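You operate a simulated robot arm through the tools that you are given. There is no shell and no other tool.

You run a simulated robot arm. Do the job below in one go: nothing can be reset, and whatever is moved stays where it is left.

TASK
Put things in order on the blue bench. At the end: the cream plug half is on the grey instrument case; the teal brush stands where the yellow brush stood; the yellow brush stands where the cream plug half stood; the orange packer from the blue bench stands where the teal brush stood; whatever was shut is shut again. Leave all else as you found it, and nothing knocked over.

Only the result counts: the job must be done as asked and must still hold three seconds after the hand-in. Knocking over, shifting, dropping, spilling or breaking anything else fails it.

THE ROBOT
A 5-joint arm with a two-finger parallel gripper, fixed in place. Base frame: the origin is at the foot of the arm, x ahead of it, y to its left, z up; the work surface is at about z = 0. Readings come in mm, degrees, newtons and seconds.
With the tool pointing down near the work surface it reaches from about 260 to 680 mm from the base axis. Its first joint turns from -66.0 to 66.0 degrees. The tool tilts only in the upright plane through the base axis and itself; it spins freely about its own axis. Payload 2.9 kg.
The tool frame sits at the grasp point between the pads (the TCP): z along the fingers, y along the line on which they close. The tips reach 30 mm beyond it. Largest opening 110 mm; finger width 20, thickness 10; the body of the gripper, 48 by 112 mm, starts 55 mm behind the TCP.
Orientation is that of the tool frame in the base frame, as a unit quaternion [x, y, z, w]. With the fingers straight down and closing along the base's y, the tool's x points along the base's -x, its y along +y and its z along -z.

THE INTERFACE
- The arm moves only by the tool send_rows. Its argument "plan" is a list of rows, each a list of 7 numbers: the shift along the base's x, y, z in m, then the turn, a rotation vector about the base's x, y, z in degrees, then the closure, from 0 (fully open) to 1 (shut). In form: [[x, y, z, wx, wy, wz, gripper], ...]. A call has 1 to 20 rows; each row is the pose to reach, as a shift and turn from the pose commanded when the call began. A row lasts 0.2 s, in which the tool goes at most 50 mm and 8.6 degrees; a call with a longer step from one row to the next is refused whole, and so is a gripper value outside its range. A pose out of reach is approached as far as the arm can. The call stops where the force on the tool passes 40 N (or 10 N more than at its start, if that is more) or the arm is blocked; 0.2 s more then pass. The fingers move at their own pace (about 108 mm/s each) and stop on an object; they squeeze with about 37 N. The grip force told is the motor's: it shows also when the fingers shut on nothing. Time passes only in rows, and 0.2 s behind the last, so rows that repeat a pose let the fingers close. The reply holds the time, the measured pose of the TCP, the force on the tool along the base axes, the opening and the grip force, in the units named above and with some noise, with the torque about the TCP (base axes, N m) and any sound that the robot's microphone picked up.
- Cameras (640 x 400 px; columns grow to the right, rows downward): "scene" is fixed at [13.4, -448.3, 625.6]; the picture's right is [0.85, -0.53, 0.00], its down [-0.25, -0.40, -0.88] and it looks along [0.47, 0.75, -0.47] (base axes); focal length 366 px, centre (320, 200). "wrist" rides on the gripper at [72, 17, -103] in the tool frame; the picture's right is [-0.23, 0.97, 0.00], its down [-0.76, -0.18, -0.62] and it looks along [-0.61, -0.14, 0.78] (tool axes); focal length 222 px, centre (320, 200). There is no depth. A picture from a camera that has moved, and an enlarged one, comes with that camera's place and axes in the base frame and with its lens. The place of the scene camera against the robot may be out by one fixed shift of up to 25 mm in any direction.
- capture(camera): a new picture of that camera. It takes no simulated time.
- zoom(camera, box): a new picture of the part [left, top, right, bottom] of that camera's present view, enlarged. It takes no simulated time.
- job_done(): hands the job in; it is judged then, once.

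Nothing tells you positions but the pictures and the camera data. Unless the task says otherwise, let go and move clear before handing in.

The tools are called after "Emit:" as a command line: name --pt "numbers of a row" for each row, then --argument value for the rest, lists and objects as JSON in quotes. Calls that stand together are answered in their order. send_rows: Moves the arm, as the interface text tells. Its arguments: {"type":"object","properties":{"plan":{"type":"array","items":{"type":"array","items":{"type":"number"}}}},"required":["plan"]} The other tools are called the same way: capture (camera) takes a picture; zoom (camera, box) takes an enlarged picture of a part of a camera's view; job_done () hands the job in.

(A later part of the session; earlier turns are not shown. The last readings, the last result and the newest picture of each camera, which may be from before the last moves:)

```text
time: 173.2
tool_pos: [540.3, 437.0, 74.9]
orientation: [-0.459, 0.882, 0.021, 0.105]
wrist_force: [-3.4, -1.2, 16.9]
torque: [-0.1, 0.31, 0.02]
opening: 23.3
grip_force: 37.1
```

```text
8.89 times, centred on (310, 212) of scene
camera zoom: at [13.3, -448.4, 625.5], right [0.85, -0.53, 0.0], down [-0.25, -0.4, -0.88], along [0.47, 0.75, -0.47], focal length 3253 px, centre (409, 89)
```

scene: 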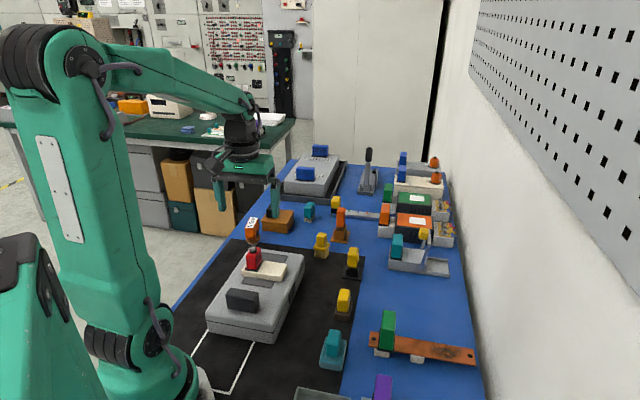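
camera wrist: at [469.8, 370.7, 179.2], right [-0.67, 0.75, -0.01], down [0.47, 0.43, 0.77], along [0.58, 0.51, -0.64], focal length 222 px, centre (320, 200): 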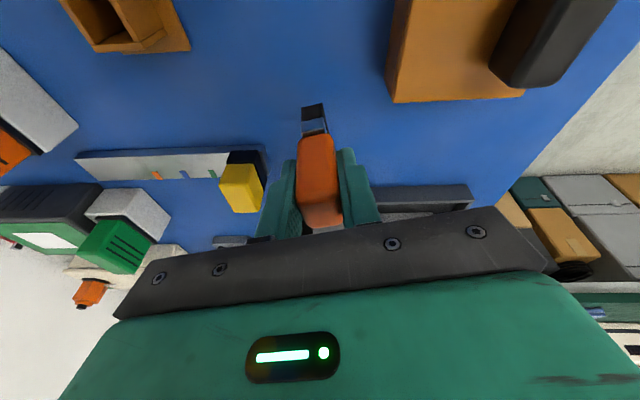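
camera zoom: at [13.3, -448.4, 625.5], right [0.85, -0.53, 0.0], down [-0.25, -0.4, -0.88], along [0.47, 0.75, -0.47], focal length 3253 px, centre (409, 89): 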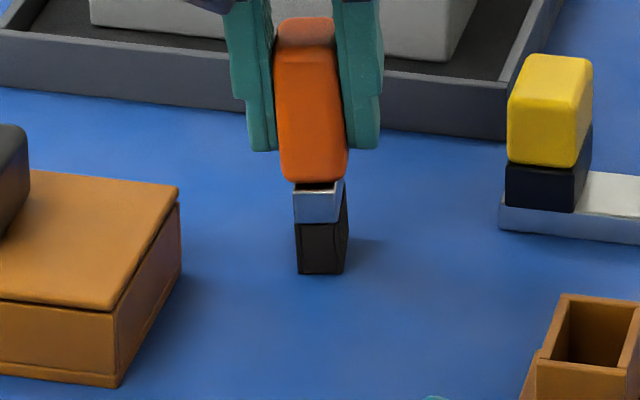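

The packer's foot is on the bench. I'll ease off the pressure and open the fingers very gradually.

Emit:
send_rows --pt "0 0 0.0008 0 0 0 1" --pt "0 0 0.0008 0 0 0 0.785" --pt "0 0 0.0008 0 0 0 0.775" --pt "0 0 0.0008 0 0 0 0.76" --pt "0 0 0.0008 0 0 0 0.74" --pt "0 0 0.0008 0 0 0 0.72" --pt "0 0 0.0008 0 0 0 0.7"

Emit:
zoom --camera "scene" --box '[280, 190, 340, 235]'

```text
time: 174.8
tool_pos: [539.4, 435.8, 73.9]
orientation: [-0.459, 0.882, 0.021, 0.102]
wrist_force: [0.5, -0.8, 0.7]
torque: [0.02, 0.01, -0.02]
opening: 32.9
grip_force: 0.0
```

```text
8.89 times, centred on (310, 212) of scene
camera zoom: at [13.4, -448.3, 625.6], right [0.85, -0.53, 0.0], down [-0.25, -0.4, -0.88], along [0.47, 0.75, -0.47], focal length 3253 px, centre (409, 89)
```

zoom: 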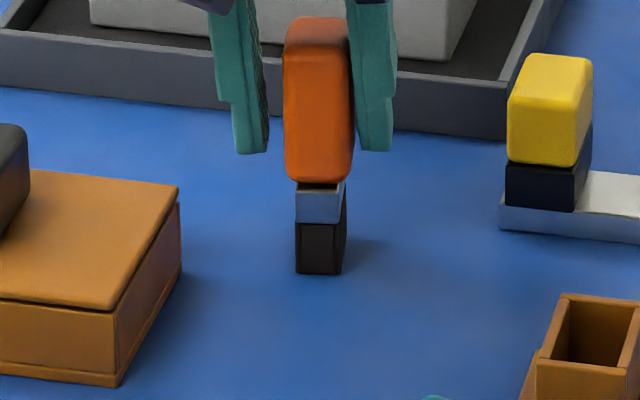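

Emit:
send_rows --pt "0 0 0 0 0 0 0.6" --pt "0 0 0 0 0 0 0.45" --pt "0 0 0.01 0 0 0 0.45" --pt "0 0 0.03 0 0 0 0.45" --pt "0 0 0.06 0 0 0 0.45" --pt "0 0 0.1 0 0 0 0.3" --pt "0 0 0.13 0 0 0 0"

Emit:
zoom --camera "scene" --box '[260, 180, 360, 250]'

Emit:
capture --camera "wrist"

```text
time: 176.4
tool_pos: [539.2, 436.5, 203.9]
orientation: [-0.459, 0.883, 0.021, 0.102]
wrist_force: [-0.5, 0.2, 0.0]
torque: [-0.01, 0.04, 0.03]
opening: 110.1
grip_force: 0.1
```

```text
5.71 times, centred on (310, 215) of scene
camera zoom: at [13.4, -448.4, 625.6], right [0.85, -0.53, 0.0], down [-0.25, -0.4, -0.88], along [0.47, 0.75, -0.47], focal length 2091 px, centre (377, 114)
```

zoom: 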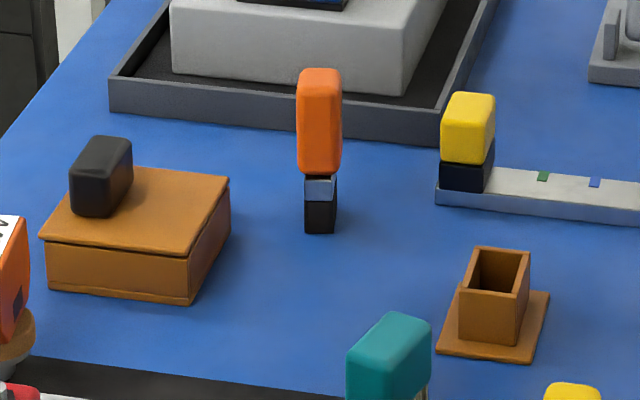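

```text
taken
camera wrist: at [466.8, 374.1, 290.2], right [-0.67, 0.75, -0.01], down [0.47, 0.43, 0.77], along [0.58, 0.51, -0.64], focal length 222 px, centre (320, 200)
```

wrist: 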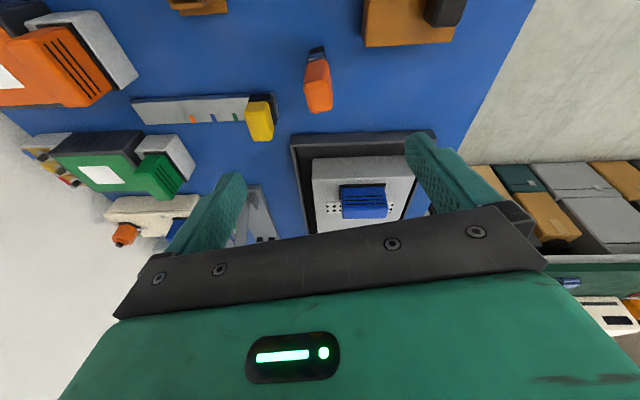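

The packer stands upright exactly where the teal brush was. To be sure about the other orange item, I'll check whether the "445 N" unit is fixed, starting from a hover above it.

Emit:
send_rows --pt "-0.005 -0.003 0.01 -1.9 2.3 0 0" --pt "-0.015 -0.01 0.03 -3.8 4.7 0 0" --pt "-0.03 -0.015 0.04 -5.7 7 0 0" --pt "-0.055 -0.02 0.04 -7.54 9.34 0 0" --pt "-0.09 -0.025 0.04 -7.54 9.34 0 0" --pt "-0.125 -0.03 0.04 -7.54 9.34 0 0" --pt "-0.16 -0.035 0.03 -7.54 9.34 0 0" --pt "-0.19 -0.038 0.02 -7.54 9.34 0 0" --pt "-0.211 -0.041 0.0 -7.54 9.34 0 0" --pt "-0.211 -0.041 0.0 -7.54 9.34 0 0"

Emit:
capture --camera "wrist"

Emit:
zoom --camera "wrist" --box '[240, 70, 400, 190]'

```text
time: 178.6
tool_pos: [327.9, 393.9, 202.6]
orientation: [-0.462, 0.887, 0.0, 0.0]
wrist_force: [-0.1, 0.5, 0.6]
torque: [-0.03, 0.01, 0.0]
opening: 110.2
grip_force: 0.1
out of reach, approached as far as the arm can: row 2, 3
```

```text
taken
camera wrist: at [270.6, 345.0, 306.2], right [-0.67, 0.74, 0.0], down [0.58, 0.52, 0.62], along [0.46, 0.42, -0.78], focal length 222 px, centre (320, 200)
```

wrist: 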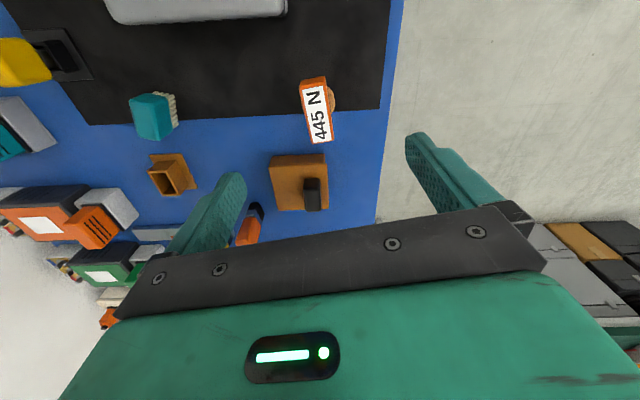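

```text
3.33 times, centred on (320, 130) of wrist
camera zoom: at [270.6, 345.0, 306.2], right [-0.67, 0.74, 0.0], down [0.58, 0.52, 0.62], along [0.46, 0.42, -0.78], focal length 740 px, centre (320, 433)
```

zoom: 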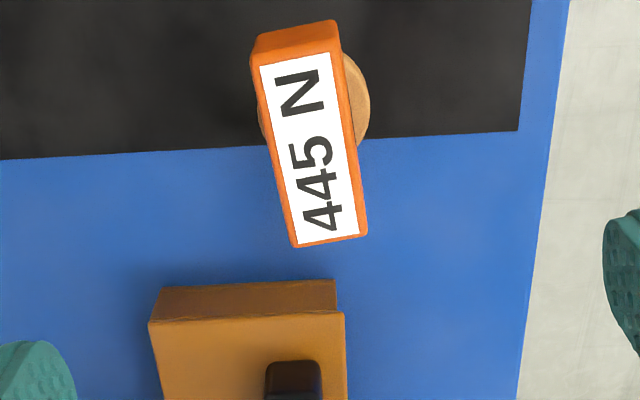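

Something matters here: the yellow brush, teal brush and this 445 N unit are all turned to face the arm, while the stand tool and furniture follow the bench. With its rubber ring, washer and stem, this unit looks like a mechanical packer, so I'll align and test whether it is loose.

Emit:
send_rows --pt "0.0016 -0.0018 -0.03 0 0 -1.75 0.2" --pt "0.0016 -0.0018 -0.06 0 0 -3.5 0.45" --pt "0.0016 -0.0018 -0.09 0 0 -3.5 0.45" --pt "0.0016 -0.0018 -0.095 0 0 -3.5 0.45"

Emit:
capture --camera "wrist"

Emit:
zoom --camera "scene" --box '[220, 190, 300, 255]'

```text
time: 179.6
tool_pos: [329.3, 392.7, 108.5]
orientation: [-0.434, 0.901, 0.0, -0.001]
wrist_force: [-0.7, -0.2, -0.1]
torque: [-0.02, -0.01, 0.0]
opening: 60.3
grip_force: 0.1
```

```text
taken
camera wrist: at [269.5, 347.1, 211.9], right [-0.62, 0.78, 0.0], down [0.61, 0.49, 0.62], along [0.49, 0.39, -0.78], focal length 222 px, centre (320, 200)
```

wrist: 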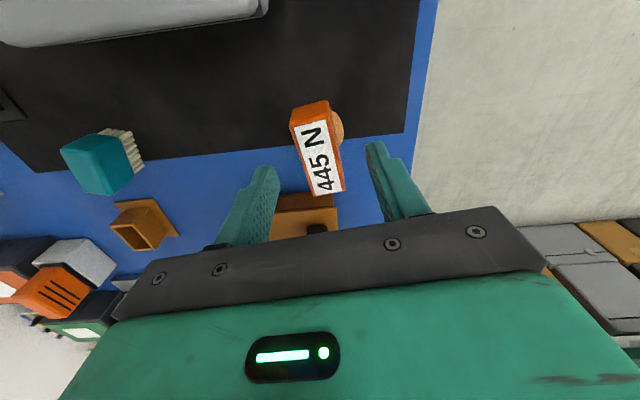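

```text
6.15 times, centred on (260, 222) of scene
camera zoom: at [13.4, -448.3, 625.6], right [0.85, -0.53, 0.0], down [-0.25, -0.4, -0.88], along [0.47, 0.75, -0.47], focal length 2252 px, centre (689, 62)
```

zoom: 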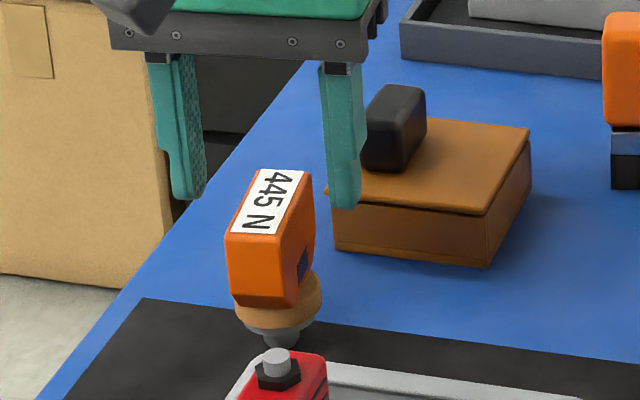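

Emit:
send_rows --pt "0 0 -0.015 0 0 0 0.45" --pt "0 0 -0.028 0 0 0 0.45" --pt "0 0 -0.038 0 0 0 0.45" --pt "0 0 -0.038 0 0 0 0.45"

Emit:
capture --camera "wrist"

Emit:
zoom --camera "scene" --box '[220, 190, 300, 255]'

```text
time: 180.6
tool_pos: [329.0, 392.9, 71.4]
orientation: [-0.434, 0.901, 0.001, 0.0]
wrist_force: [0.4, 0.0, 0.5]
torque: [0.0, 0.01, 0.02]
opening: 60.4
grip_force: 0.0
```

```text
taken
camera wrist: at [269.4, 347.8, 174.1], right [-0.62, 0.78, 0.0], down [0.61, 0.49, 0.62], along [0.49, 0.39, -0.78], focal length 222 px, centre (320, 200)
```

wrist: 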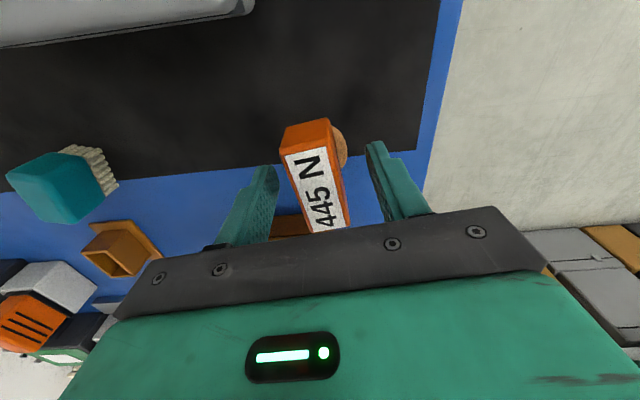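

```text
6.15 times, centred on (260, 222) of scene
camera zoom: at [13.4, -448.3, 625.6], right [0.85, -0.53, 0.0], down [-0.25, -0.4, -0.88], along [0.47, 0.75, -0.47], focal length 2252 px, centre (689, 62)
```

zoom: 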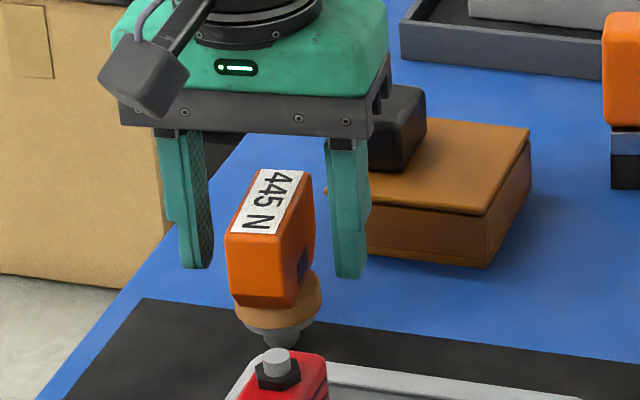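

Emit:
send_rows --pt "0 0 0 0 0 0 0.6" --pt "0 0 0 0 0 0 0.72" --pt "0 0 0 0 0 0 1" --pt "0 0 0 0 0 0 1"

Emit:
zoom --camera "scene" --box '[220, 190, 300, 255]'

```text
time: 181.6
tool_pos: [329.2, 392.8, 69.8]
orientation: [-0.435, 0.901, 0.0, 0.001]
wrist_force: [-0.6, -0.5, 0.4]
torque: [-0.03, -0.02, 0.02]
opening: 25.5
grip_force: 37.1
```

```text
6.15 times, centred on (260, 222) of scene
camera zoom: at [13.4, -448.4, 625.6], right [0.85, -0.53, 0.0], down [-0.25, -0.4, -0.88], along [0.47, 0.75, -0.47], focal length 2252 px, centre (689, 62)
```

zoom: 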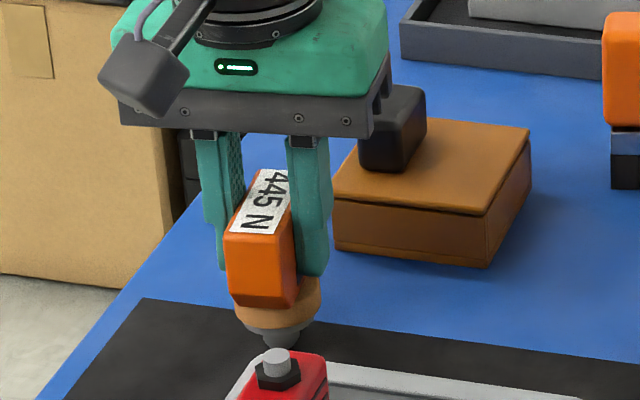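

Emit:
send_rows --pt "0 0 0.001 0 0 0 1" --pt "0 0 0.002 0 0 0 1" --pt "0 0 0.004 0 0 0 1"

Emit:
zoom --camera "scene" --box '[220, 190, 300, 255]'

```text
time: 182.4
tool_pos: [329.6, 393.3, 74.1]
orientation: [-0.435, 0.901, 0.0, 0.0]
wrist_force: [-0.3, -0.4, -1.1]
torque: [0.0, 0.01, -0.03]
opening: 25.2
grip_force: 37.0
```

```text
6.15 times, centred on (260, 222) of scene
camera zoom: at [13.4, -448.3, 625.6], right [0.85, -0.53, 0.0], down [-0.25, -0.4, -0.88], along [0.47, 0.75, -0.47], focal length 2252 px, centre (689, 62)
```

zoom: 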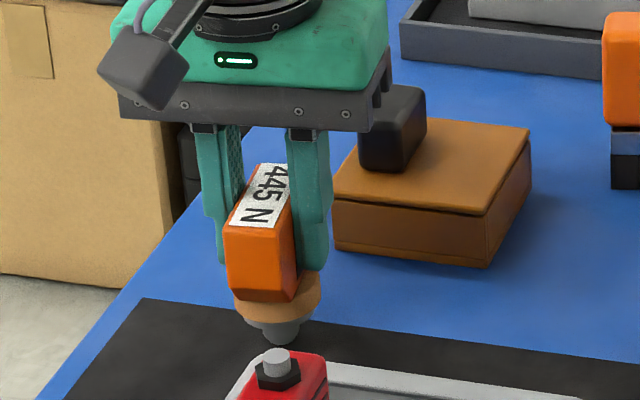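

It is loose and light. I'll lift it higher for a good look at its underside.

Emit:
send_rows --pt "0 0 0.01 0 0 0 1" --pt "0 0 0.03 0 0 0 1" --pt "0 0 0.06 0 0 0 1" --pt "0 0 0.09 0 0 0 1" --pt "0 0 0.12 0 0 0 1" --pt "0 0 0.12 0 0 0 1"

Emit:
zoom --camera "scene" --box '[220, 150, 300, 240]'

Emit:
zoom --camera "scene" --box '[235, 165, 280, 210]'

```text
time: 183.8
tool_pos: [331.0, 393.8, 193.6]
orientation: [-0.435, 0.9, 0.0, -0.001]
wrist_force: [0.1, 1.0, -0.8]
torque: [0.04, -0.01, -0.02]
opening: 25.4
grip_force: 36.7
```

```text
4.44 times, centred on (260, 195) of scene
camera zoom: at [13.4, -448.3, 625.6], right [0.85, -0.53, 0.0], down [-0.25, -0.4, -0.88], along [0.47, 0.75, -0.47], focal length 1626 px, centre (587, 222)
```

zoom: 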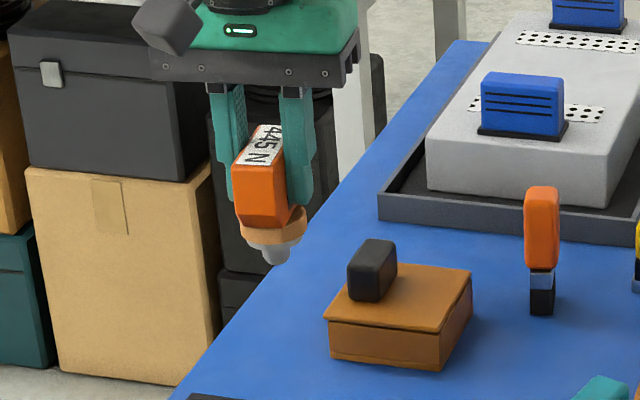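

```text
8.89 times, centred on (258, 188) of scene
camera zoom: at [13.4, -448.3, 625.6], right [0.85, -0.53, 0.0], down [-0.25, -0.4, -0.88], along [0.47, 0.75, -0.47], focal length 3253 px, centre (876, 311)
```

zoom: 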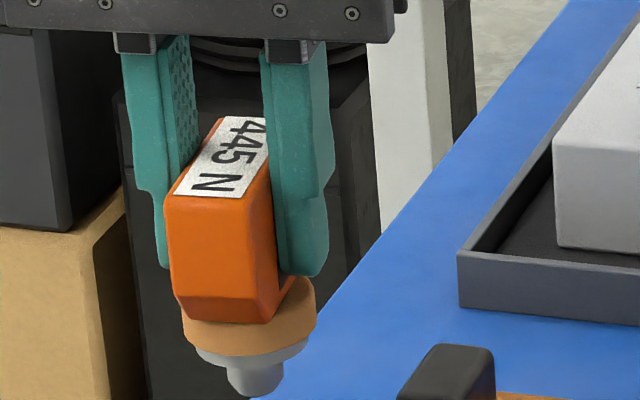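

It lifts with about 1 N, and it shares the orange labelled body, ring and grey foot with the unit on the far shelf, which explains "from the blue bench". I now take this as the orange packer, so I'll set it back for the moment while I return the stand tool to its box.

Emit:
send_rows --pt "-0.001 -0.0005 -0.03 0 0 0 1" --pt "-0.0018 -0.001 -0.06 0 0 0 1" --pt "-0.0018 -0.001 -0.09 0 0 0 1" --pt "-0.0018 -0.001 -0.11 0 0 0 1" --pt "-0.0018 -0.001 -0.119 0 0 0 1" --pt "-0.0018 -0.001 -0.121 0 0 0 1" --pt "-0.0018 -0.001 -0.121 0 0 0 1"

```text
time: 185.4
tool_pos: [328.0, 392.0, 71.9]
orientation: [-0.435, 0.901, 0.0, 0.001]
wrist_force: [0.1, 0.0, -0.6]
torque: [0.0, 0.0, 0.0]
opening: 25.3
grip_force: 36.6
```

Emit:
send_rows --pt "0.0005 0.0005 -0.001 0 0 0 1" --pt "0.0005 0.0005 -0.002 0 0 0 1"

```text
time: 186.0
tool_pos: [327.6, 392.0, 70.9]
orientation: [-0.435, 0.901, -0.001, 0.0]
wrist_force: [0.3, -0.3, -1.5]
torque: [-0.03, 0.02, 0.0]
opening: 25.3
grip_force: 37.1
```

Emit:
send_rows --pt "0.0 0.0 -0.001 0 0 0 1" --pt "0.0 0.0 -0.002 0 0 0 1"

Emit:
zoom --camera "scene" --box '[220, 190, 300, 255]'

```text
time: 186.6
tool_pos: [328.1, 393.1, 70.4]
orientation: [-0.434, 0.901, 0.001, 0.002]
wrist_force: [-1.3, -5.6, 17.2]
torque: [-0.41, 0.11, 0.04]
opening: 25.4
grip_force: 36.8
```

```text
6.15 times, centred on (260, 222) of scene
camera zoom: at [13.3, -448.4, 625.5], right [0.85, -0.53, 0.0], down [-0.25, -0.4, -0.88], along [0.47, 0.75, -0.47], focal length 2252 px, centre (689, 62)
```

zoom: 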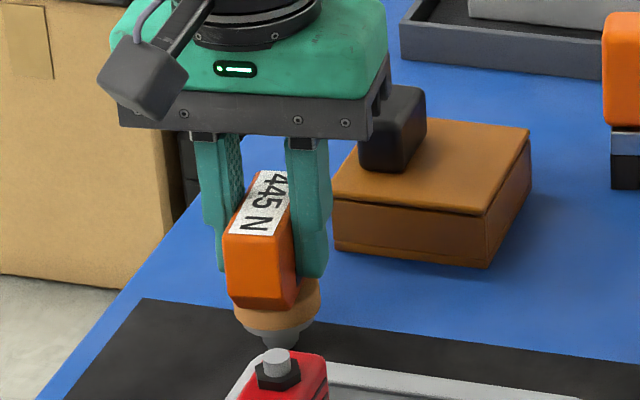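

Emit:
send_rows --pt "0 0 0.001 0 0 0 1" --pt "0 0 0.001 0 0 0 0.765" --pt "0 0 0.001 0 0 0 0.755" --pt "0 0 0.001 0 0 0 0.74" --pt "0 0 0.001 0 0 0 0.72" --pt "0 0 0.001 0 0 0 0.7"

Emit:
zoom --camera "scene" --box '[220, 190, 300, 255]'

```text
time: 188.0
tool_pos: [329.2, 393.3, 71.1]
orientation: [-0.434, 0.901, 0.0, 0.0]
wrist_force: [0.4, 0.2, 0.4]
torque: [0.03, 0.0, -0.01]
opening: 33.4
grip_force: 0.0
```

```text
6.15 times, centred on (260, 222) of scene
camera zoom: at [13.4, -448.3, 625.6], right [0.85, -0.53, 0.0], down [-0.25, -0.4, -0.88], along [0.47, 0.75, -0.47], focal length 2252 px, centre (689, 62)
```

zoom: 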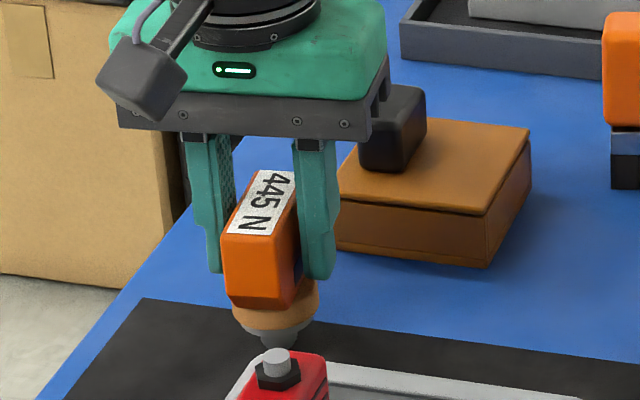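

Emit:
send_rows --pt "0 0 0 0 0 0 0.6" --pt "0 0 0 0 0 0 0.45" --pt "0 0 0.015 0 0 0 0.45" --pt "0 0 0.04 0 0 0 0.45" --pt "0 0 0.08 0 0 0 0.2" --pt "0 0 0.12 0 0 0 0"

Emit:
zoom --camera "scene" --box '[220, 190, 300, 255]'

```text
time: 189.4
tool_pos: [327.9, 392.8, 189.6]
orientation: [-0.435, 0.9, -0.001, 0.0]
wrist_force: [0.0, 0.3, 1.0]
torque: [0.06, -0.02, 0.02]
opening: 110.1
grip_force: 0.0
```

```text
6.15 times, centred on (260, 222) of scene
camera zoom: at [13.4, -448.3, 625.6], right [0.85, -0.53, 0.0], down [-0.25, -0.4, -0.88], along [0.47, 0.75, -0.47], focal length 2252 px, centre (689, 62)
```

zoom: 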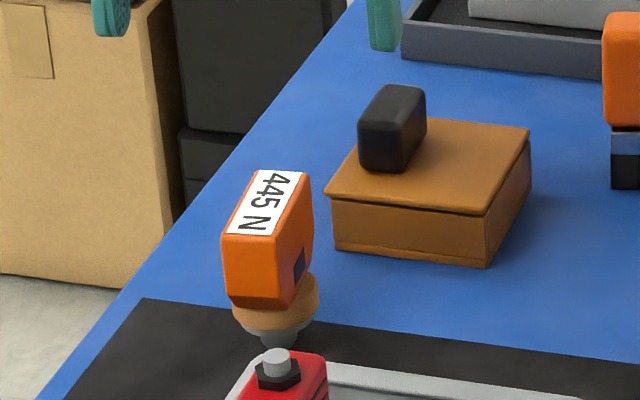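

The packer stands safely for now. I'll go back to the stand tool, now where the teal brush was, with a smaller tilt so I can put it straight back into its box.

Emit:
send_rows --pt "0.02 0.001 0.015 0 0 0.5 0" --pt "0.055 0.003 0.03 0 0 1.2 0" --pt "0.095 0.006 0.03 0 0 2 0" --pt "0.135 0.009 0.03 0 0 2.8 0" --pt "0.165 0.011 0.02 0 0 3.4 0" --pt "0.165 0.011 0.01 0 0 3.4 0"

Emit:
send_rows --pt "0.01 0.008 -0.005 1.9 -2.35 0 0" --pt "0.025 0.02 -0.01 3.77 -4.67 0 0.3" --pt "0.0405 0.0325 -0.03 3.77 -4.67 0 0.45" --pt "0.0465 0.0325 -0.055 3.77 -4.67 0 0.45" --pt "0.0465 0.0325 -0.07 3.77 -4.67 0 0.45" --pt "0.0465 0.0325 -0.07 3.77 -4.67 0 0.45"

Emit:
capture --camera "wrist"

Emit:
zoom --camera "scene" --box '[260, 170, 360, 240]'

```text
time: 190.8
tool_pos: [494.4, 401.1, 199.1]
orientation: [-0.461, 0.887, -0.001, -0.001]
wrist_force: [-0.1, 0.8, -0.5]
torque: [0.01, -0.01, 0.01]
opening: 109.9
grip_force: 0.1
```

```text
time: 192.2
tool_pos: [540.3, 434.6, 128.7]
orientation: [-0.461, 0.886, 0.011, 0.052]
wrist_force: [-0.2, -0.2, 0.1]
torque: [-0.03, 0.02, -0.01]
opening: 60.5
grip_force: 0.0
out of reach, approached as far as the arm can: row 3
```

```text
taken
camera wrist: at [474.4, 380.0, 224.9], right [-0.67, 0.75, -0.01], down [0.53, 0.48, 0.7], along [0.53, 0.46, -0.71], focal length 222 px, centre (320, 200)
```

wrist: 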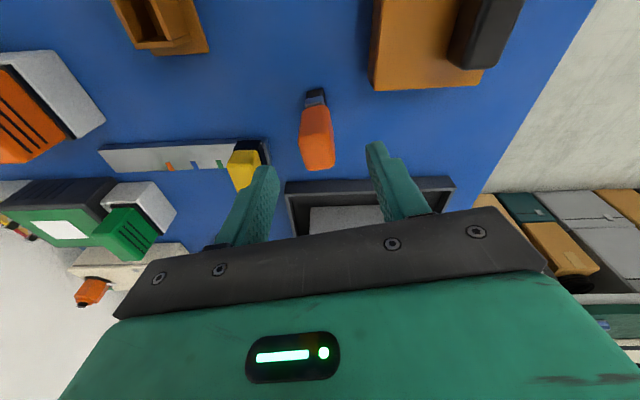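

```text
5.71 times, centred on (310, 205) of scene
camera zoom: at [13.4, -448.3, 625.6], right [0.85, -0.53, 0.0], down [-0.25, -0.4, -0.88], along [0.47, 0.75, -0.47], focal length 2091 px, centre (377, 171)
```

zoom: 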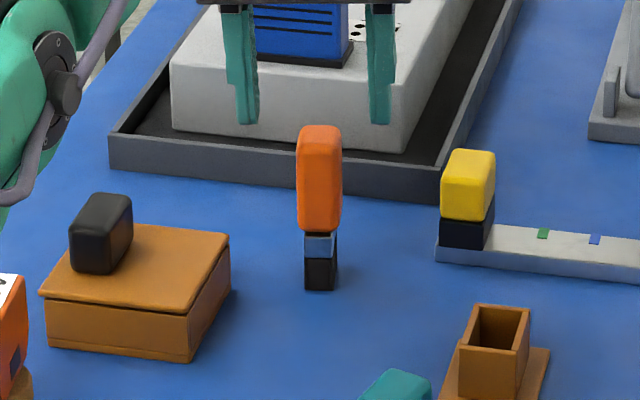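

Emit:
send_rows --pt "0.0005 -0.0005 -0.01 0 0 0 0.45" --pt "0.001 -0.001 -0.02 0 0 0 0.45" --pt "0.001 -0.001 -0.03 0 0 0 0.45" --pt "0.001 -0.001 -0.03 0 0 0 0.45"

Emit:
capture --camera "wrist"

Emit:
zoom --camera "scene" --box '[280, 180, 340, 225]'

```text
time: 193.2
tool_pos: [541.7, 435.2, 100.3]
orientation: [-0.461, 0.886, 0.01, 0.051]
wrist_force: [0.8, -0.3, -0.4]
torque: [-0.01, 0.0, 0.03]
opening: 60.3
grip_force: 0.0
```

```text
taken
camera wrist: at [476.5, 379.1, 195.0], right [-0.67, 0.75, -0.01], down [0.53, 0.48, 0.7], along [0.53, 0.46, -0.71], focal length 222 px, centre (320, 200)
```

wrist: 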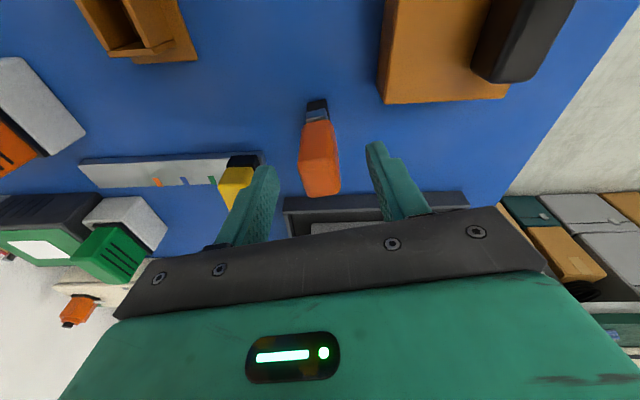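

```text
8.89 times, centred on (310, 202) of scene
camera zoom: at [13.4, -448.3, 625.6], right [0.85, -0.53, 0.0], down [-0.25, -0.4, -0.88], along [0.47, 0.75, -0.47], focal length 3253 px, centre (409, 178)
```

zoom: 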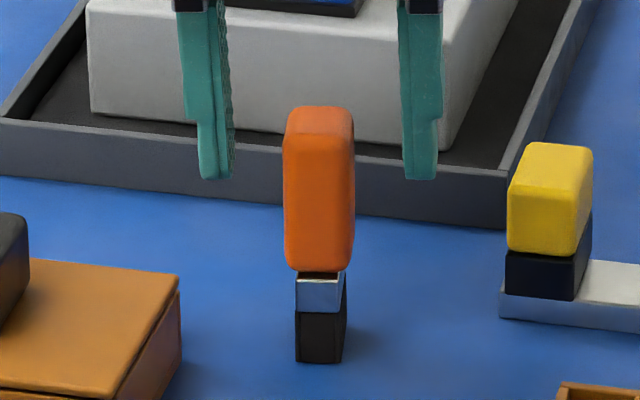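

Emit:
send_rows --pt "0.0 0.0 -0.01 0 0 0 0.45" --pt "0.0 0.0 -0.02 0 0 0 0.45" --pt "0.0 0.0 -0.0265 0 0 0 0.45" --pt "0.0 0.0 -0.0265 0 0 0 0.6" --pt "0.0 0.0 -0.0265 0 0 0 0.7"

Emit:
capture --camera "wrist"

Emit:
zoom --camera "scene" --box '[280, 180, 340, 225]'

```text
time: 194.4
tool_pos: [541.6, 434.1, 73.6]
orientation: [-0.46, 0.886, 0.01, 0.052]
wrist_force: [0.2, 0.1, 0.7]
torque: [0.0, -0.02, 0.0]
opening: 33.1
grip_force: 0.0
```

```text
taken
camera wrist: at [476.3, 379.5, 168.6], right [-0.67, 0.75, -0.01], down [0.53, 0.48, 0.7], along [0.53, 0.46, -0.71], focal length 222 px, centre (320, 200)
```

wrist: 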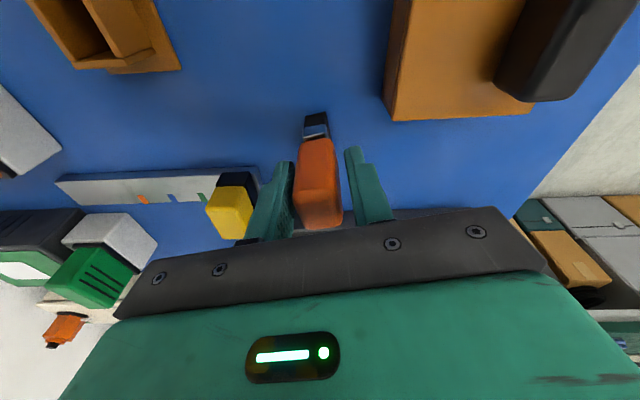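

```text
8.89 times, centred on (310, 202) of scene
camera zoom: at [13.4, -448.3, 625.6], right [0.85, -0.53, 0.0], down [-0.25, -0.4, -0.88], along [0.47, 0.75, -0.47], focal length 3253 px, centre (409, 178)
```

zoom: 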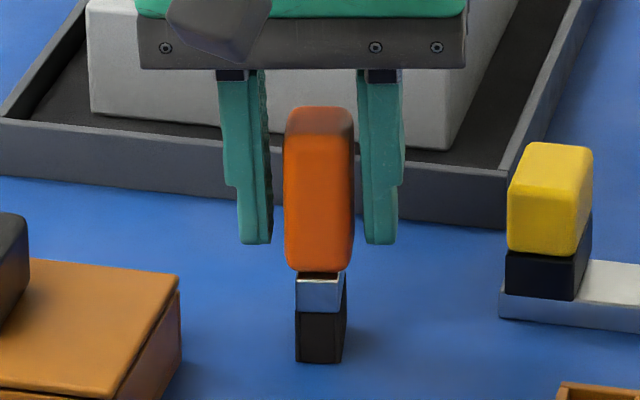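

Emit:
send_rows --pt "0.0 0.0 0.0 0 0 0 0.74" --pt "0.0 0.0 0.0 0 0 0 0.77" --pt "0.0 0.0 0.0 0 0 0 0.79" --pt "0.0 0.0 0.0 0 0 0 1" --pt "0.0 0.0 0.0 0 0 0 1"

Emit:
capture --camera "wrist"

Emit:
zoom --camera "scene" --box '[280, 180, 340, 225]'

```text
time: 195.6
tool_pos: [542.2, 434.5, 73.3]
orientation: [-0.461, 0.886, 0.011, 0.051]
wrist_force: [-0.1, -0.1, 0.0]
torque: [-0.01, -0.03, -0.02]
opening: 23.2
grip_force: 37.2
```

```text
taken
camera wrist: at [476.3, 379.5, 168.7], right [-0.67, 0.75, -0.01], down [0.53, 0.48, 0.7], along [0.53, 0.46, -0.71], focal length 222 px, centre (320, 200)
```

wrist: 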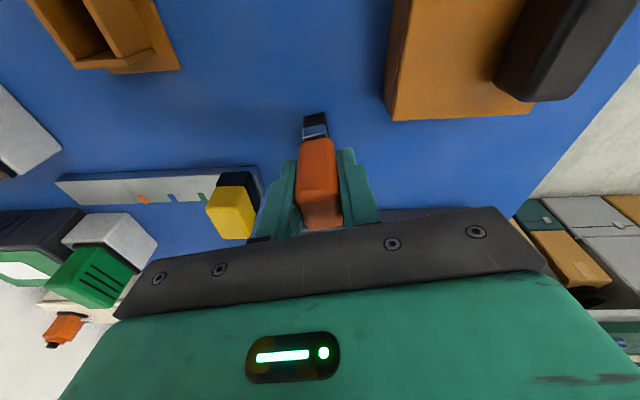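

```text
8.89 times, centred on (310, 202) of scene
camera zoom: at [13.4, -448.3, 625.6], right [0.85, -0.53, 0.0], down [-0.25, -0.4, -0.88], along [0.47, 0.75, -0.47], focal length 3253 px, centre (409, 178)
```

zoom: 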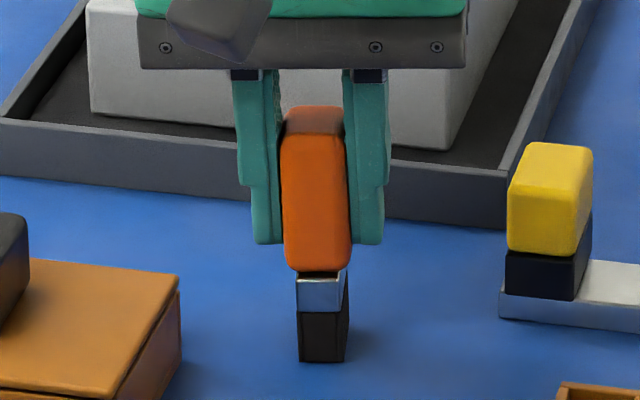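

Emit:
send_rows --pt "0 0 0.01 0 0 0 1" --pt "0 0 0.03 0 0 0 1" --pt "0 0 0.055 0 0 0 1" --pt "0 0 0.075 0 0 0 1" --pt "0.0042 -0.0275 0.08 0 0 -2 1" --pt "0.0083 -0.055 0.08 0 0 -4.1 1" --pt "0.0125 -0.0825 0.08 0 0 -6.3 1" --pt "0.0166 -0.11 0.08 0 0 -8.6 1" --pt "0.0208 -0.1375 0.075 0 0 -10.9 1" --pt "0.0208 -0.1375 0.055 0 0 -10.9 1" --pt "0.0208 -0.1375 0.05 0 0 -10.9 1"

Emit:
capture --camera "wrist"

Emit:
zoom --camera "scene" --box '[310, 195, 370, 240]'

Emit:
zoom --camera "wrist" --box '[260, 70, 380, 170]'

```text
time: 198.0
tool_pos: [607.7, 324.2, 152.1]
orientation: [-0.374, 0.926, 0.006, 0.05]
wrist_force: [0.2, -0.1, 0.1]
torque: [0.03, -0.01, 0.05]
opening: 23.1
grip_force: 36.7
out of reach, approached as far as the arm can: row 5, 6, 7, 8, 9, 10, 11
```

```text
taken
camera wrist: at [532.8, 281.5, 247.5], right [-0.51, 0.86, 0.0], down [0.61, 0.37, 0.7], along [0.6, 0.36, -0.71], focal length 222 px, centre (320, 200)
```

wrist: 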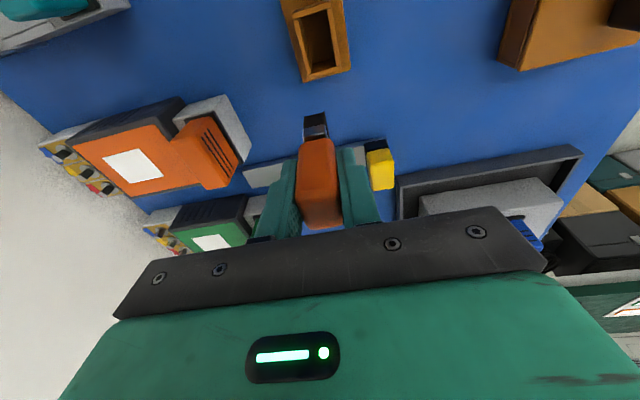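

```text
8.89 times, centred on (340, 218) of scene
camera zoom: at [13.4, -448.4, 625.6], right [0.85, -0.53, 0.0], down [-0.25, -0.4, -0.88], along [0.47, 0.75, -0.47], focal length 3253 px, centre (142, 44)
```

zoom: 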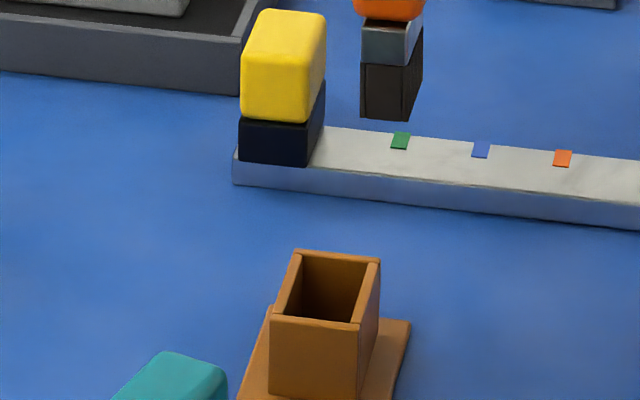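

```text
4.00 times, centred on (320, 120) of wrist
camera zoom: at [532.8, 281.5, 247.5], right [-0.51, 0.86, 0.0], down [0.61, 0.37, 0.7], along [0.6, 0.36, -0.71], focal length 888 px, centre (320, 520)
```

zoom: 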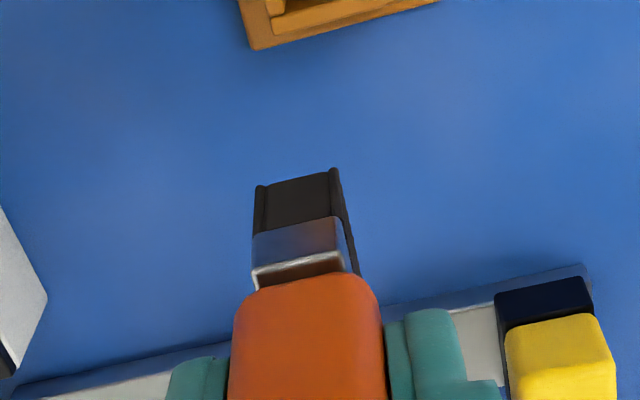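

The arm overshot outward because part of that path was out of reach; everything is still clear. I'll come back inward to hover over the box opening.

Emit:
send_rows --pt "-0.01 -0.006 0.0 0 0 0 1" --pt "-0.02 -0.0122 0.0 0 0 0 1" --pt "-0.03 -0.0183 0.0 0 0 -0.2 1" --pt "-0.04 -0.0243 -0.005 0 0 -0.2 1" --pt "-0.0447 -0.0272 -0.01 0 0 -0.2 1" --pt "-0.0447 -0.0272 -0.02 0 0 -0.2 1" --pt "-0.0447 -0.0272 -0.025 0 0 -0.2 1" --pt "-0.0447 -0.0272 -0.025 0 0 -0.2 1"

Emit:
capture --camera "wrist"

Emit:
zoom --camera "scene" --box '[310, 185, 370, 245]'

Emit:
zoom --camera "wrist" --box '[260, 70, 380, 170]'

```text
time: 199.8
tool_pos: [608.7, 322.7, 148.6]
orientation: [-0.372, 0.927, 0.005, 0.051]
wrist_force: [-0.2, -1.0, 0.2]
torque: [-0.02, -0.01, 0.0]
opening: 23.1
grip_force: 36.8
out of reach, approached as far as the arm can: row 1, 2, 3, 4, 5, 6, 7, 8
```

```text
taken
camera wrist: at [534.3, 280.4, 244.0], right [-0.51, 0.86, 0.0], down [0.61, 0.37, 0.7], along [0.6, 0.35, -0.71], focal length 222 px, centre (320, 200)
```

wrist: 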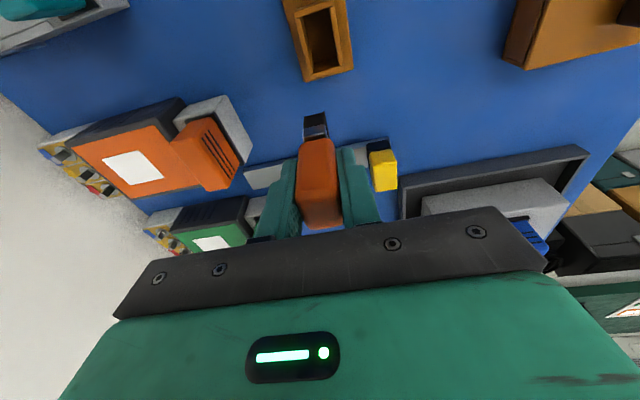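

```text
6.67 times, centred on (340, 215) of scene
camera zoom: at [13.4, -448.3, 625.6], right [0.85, -0.53, 0.0], down [-0.25, -0.4, -0.88], along [0.47, 0.75, -0.47], focal length 2440 px, centre (187, 100)
```

zoom: 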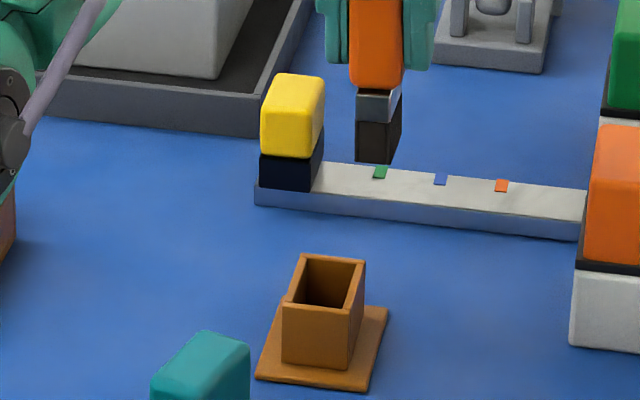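

```text
4.00 times, centred on (320, 120) of wrist
camera zoom: at [534.3, 280.4, 244.0], right [-0.51, 0.86, 0.0], down [0.61, 0.37, 0.7], along [0.6, 0.35, -0.71], focal length 888 px, centre (320, 520)
```

zoom: 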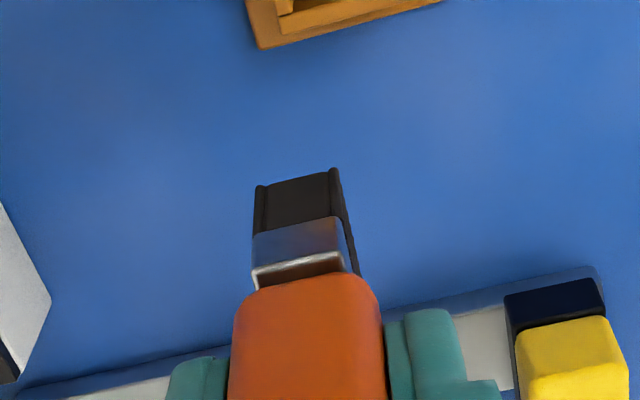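

Emit:
send_rows --pt "0 0 0 0 0 0 1"

```text
time: 200.2
tool_pos: [609.1, 322.7, 148.1]
orientation: [-0.373, 0.926, 0.006, 0.051]
wrist_force: [0.5, -0.7, -0.4]
torque: [0.01, 0.02, -0.01]
opening: 23.2
grip_force: 36.7
```

Emit:
send_rows --pt "-0.004 -0.002 -0.01 0 0 0 1" --pt "-0.008 -0.004 -0.02 0 0 0 1"

```text
time: 200.8
tool_pos: [612.3, 323.5, 130.9]
orientation: [-0.373, 0.927, 0.005, 0.051]
wrist_force: [0.0, 0.0, 0.0]
torque: [0.02, 0.0, -0.02]
opening: 22.8
grip_force: 36.4
out of reach, approached as far as the arm can: row 1, 2
```

Emit:
send_rows --pt "-0.01 -0.005 -0.005 1.4 -2.65 0 1" --pt "-0.03 -0.016 -0.01 2.8 -5.3 0 1" --pt "-0.045 -0.024 -0.01 2.8 -5.3 0 1" --pt "-0.045 -0.024 -0.01 2.8 -5.3 0 1"

Emit:
capture --camera "scene"

```text
time: 201.8
tool_pos: [628.6, 331.9, 147.7]
orientation: [-0.371, 0.923, 0.01, 0.104]
wrist_force: [0.4, 0.6, -1.0]
torque: [0.02, -0.04, 0.0]
opening: 23.3
grip_force: 37.4
out of reach, approached as far as the arm can: row 1, 2, 3, 4
```

```text
taken
```

scene: 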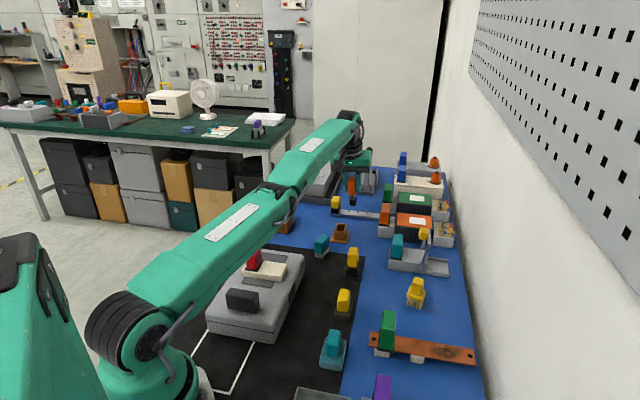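

The arm has become fully stretched and won't retract radially, so I'll try lifting it while coming inward to get the elbow to bend again.

Emit:
send_rows --pt "-0.01 -0.005 0.04 0 0 0 1" --pt "-0.025 -0.013 0.08 0 0 0 1" --pt "-0.045 -0.024 0.115 0 0 0 1" --pt "-0.07 -0.037 0.145 0 0 0 1" --pt "-0.095 -0.05 0.17 0 0 0 1"

Emit:
capture --camera "scene"

```text
time: 203.0
tool_pos: [570.9, 302.3, 334.6]
orientation: [-0.371, 0.923, 0.01, 0.103]
wrist_force: [-0.1, -0.1, -0.8]
torque: [0.01, 0.01, 0.0]
opening: 23.2
grip_force: 37.0
out of reach, approached as far as the arm can: row 1, 2, 3, 4, 5
```

```text
taken
```

scene: 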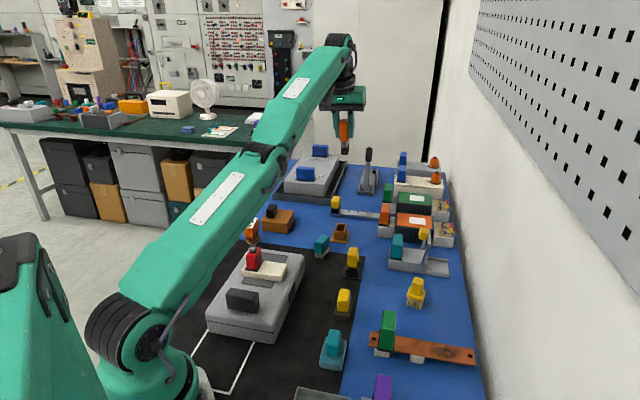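

Emit:
send_rows --pt "-0.01 -0.005 -0.015 0 0 0 1" --pt "-0.02 -0.0106 -0.03 0 0 0 1" --pt "-0.03 -0.016 -0.045 0 0 0 1" --pt "-0.04 -0.021 -0.06 0 0 0 1" --pt "-0.05 -0.0265 -0.075 0 0 0 1" --pt "-0.055 -0.029 -0.09 0 0 0 1"

Emit:
capture --camera "scene"

```text
time: 204.4
tool_pos: [581.2, 306.8, 313.7]
orientation: [-0.371, 0.923, 0.01, 0.104]
wrist_force: [0.6, -0.7, -0.6]
torque: [0.0, 0.02, 0.05]
opening: 23.3
grip_force: 37.0
out of reach, approached as far as the arm can: row 1, 2, 3, 4, 5, 6
```

```text
taken
```

scene: 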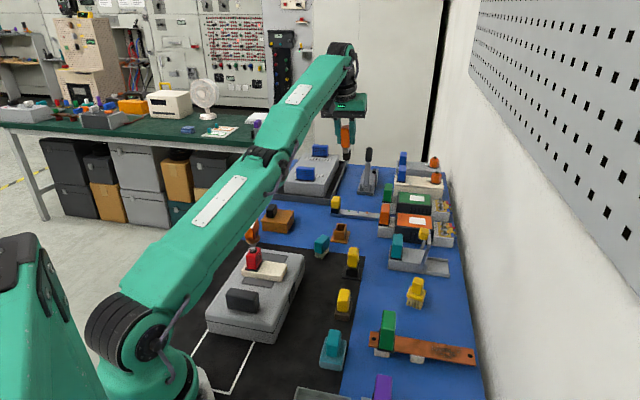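

Emit:
send_rows --pt "-0.01 -0.005 -0.005 -3.74 7.07 0 1" --pt "-0.03 -0.016 -0.01 -7.5 14.1 0 1" --pt "-0.055 -0.029 -0.015 -11.2 21.2 0 1" --pt "-0.08 -0.042 -0.02 -14.0 26.5 0 1"

Emit:
capture --camera "scene"

```text
time: 205.4
tool_pos: [500.1, 268.1, 290.0]
orientation: [-0.369, 0.916, -0.017, -0.157]
wrist_force: [-0.3, -0.4, -0.1]
torque: [0.01, 0.01, 0.01]
opening: 23.2
grip_force: 37.1
out of reach, approached as far as the arm can: row 1, 2, 3
```

```text
taken
```

scene: 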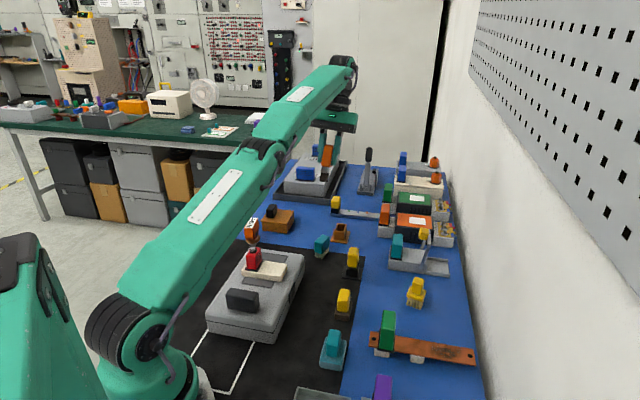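

That worked: with an inward tilt the elbow freed itself. I'll retract further and then bring the tool back to the earlier tilt.

Emit:
send_rows --pt "-0.02 -0.0106 0.0 0 0 0 1" --pt "-0.045 -0.024 0.0 0 0 0 1" --pt "-0.07 -0.037 0.0 0 0 0 1" --pt "-0.09 -0.048 0.0 2.6 -5 0 1" --pt "-0.09 -0.048 0.0 5.3 -10 0 1" --pt "-0.09 -0.048 0.0 8.4 -15.9 0 1"

Emit:
capture --camera "scene"

```text
time: 206.8
tool_pos: [410.6, 218.5, 290.6]
orientation: [-0.373, 0.928, 0.0, 0.001]
wrist_force: [0.5, 0.0, -0.4]
torque: [-0.01, 0.01, -0.01]
opening: 23.2
grip_force: 37.0
```

```text
taken
```

scene: 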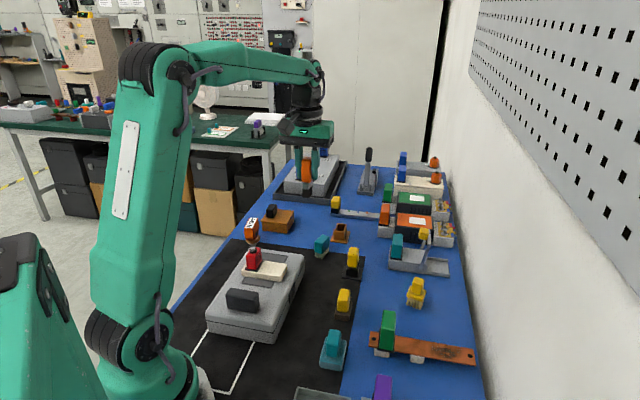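

Now I'll bring the stand tool back above its brown box with the same 6° tilt it was gripped with, and check the alignment.

Emit:
send_rows --pt "0.03 0.0155 -0.02 0.5 -1 0 1" --pt "0.06 0.031 -0.045 1 -2 0 1" --pt "0.09 0.0465 -0.07 1.6 -3 0 1" --pt "0.12 0.062 -0.095 2.2 -4.2 0 1" --pt "0.145 0.0745 -0.115 2.8 -5.3 0 1" --pt "0.1524 0.0785 -0.135 2.8 -5.3 0 1" --pt "0.1524 0.0785 -0.15 2.8 -5.3 0 1" --pt "0.1524 0.0785 -0.15 2.8 -5.3 0 1"

Emit:
capture --camera "wrist"

Emit:
zoom --camera "scene" --box '[310, 190, 370, 245]'

Emit:
zoom --camera "wrist" --box '[260, 60, 380, 160]'

```text
time: 208.6
tool_pos: [563.0, 299.3, 141.0]
orientation: [-0.373, 0.926, 0.006, 0.053]
wrist_force: [0.0, -0.2, 0.8]
torque: [-0.01, -0.02, -0.02]
opening: 23.3
grip_force: 36.6
```

```text
taken
camera wrist: at [488.8, 256.7, 236.7], right [-0.51, 0.86, 0.0], down [0.61, 0.37, 0.7], along [0.61, 0.35, -0.71], focal length 222 px, centre (320, 200)
```

wrist: 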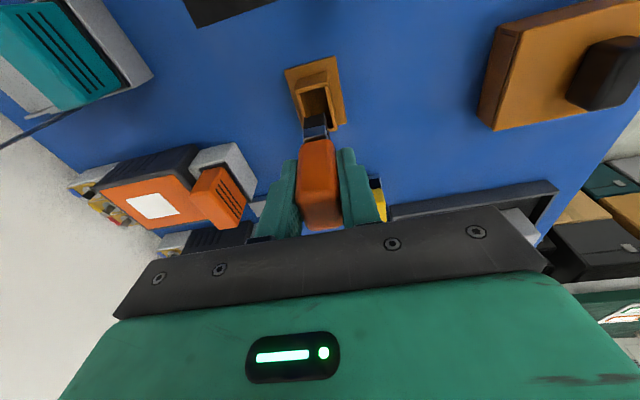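

```text
7.27 times, centred on (340, 218) of scene
camera zoom: at [13.4, -448.3, 625.6], right [0.85, -0.53, 0.0], down [-0.25, -0.4, -0.88], along [0.47, 0.75, -0.47], focal length 2661 px, centre (174, 73)
```

zoom: 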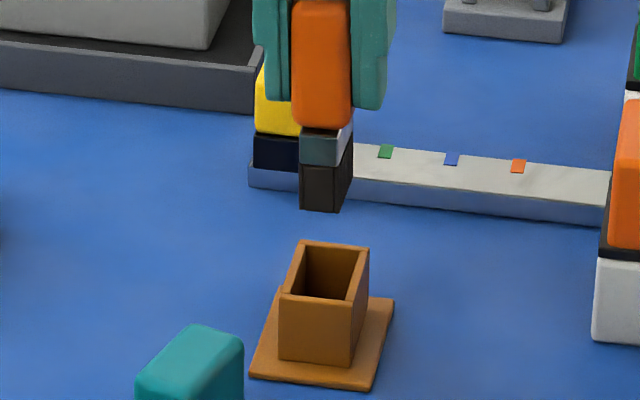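

```text
4.00 times, centred on (320, 110) of wrist
camera zoom: at [488.8, 256.7, 236.7], right [-0.51, 0.86, 0.0], down [0.61, 0.37, 0.7], along [0.61, 0.35, -0.71], focal length 888 px, centre (320, 560)
```

zoom: 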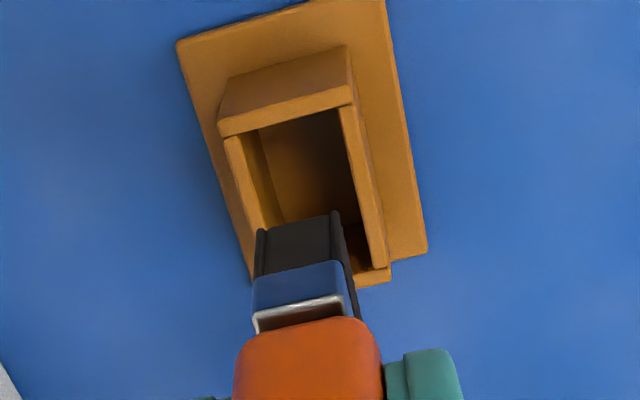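

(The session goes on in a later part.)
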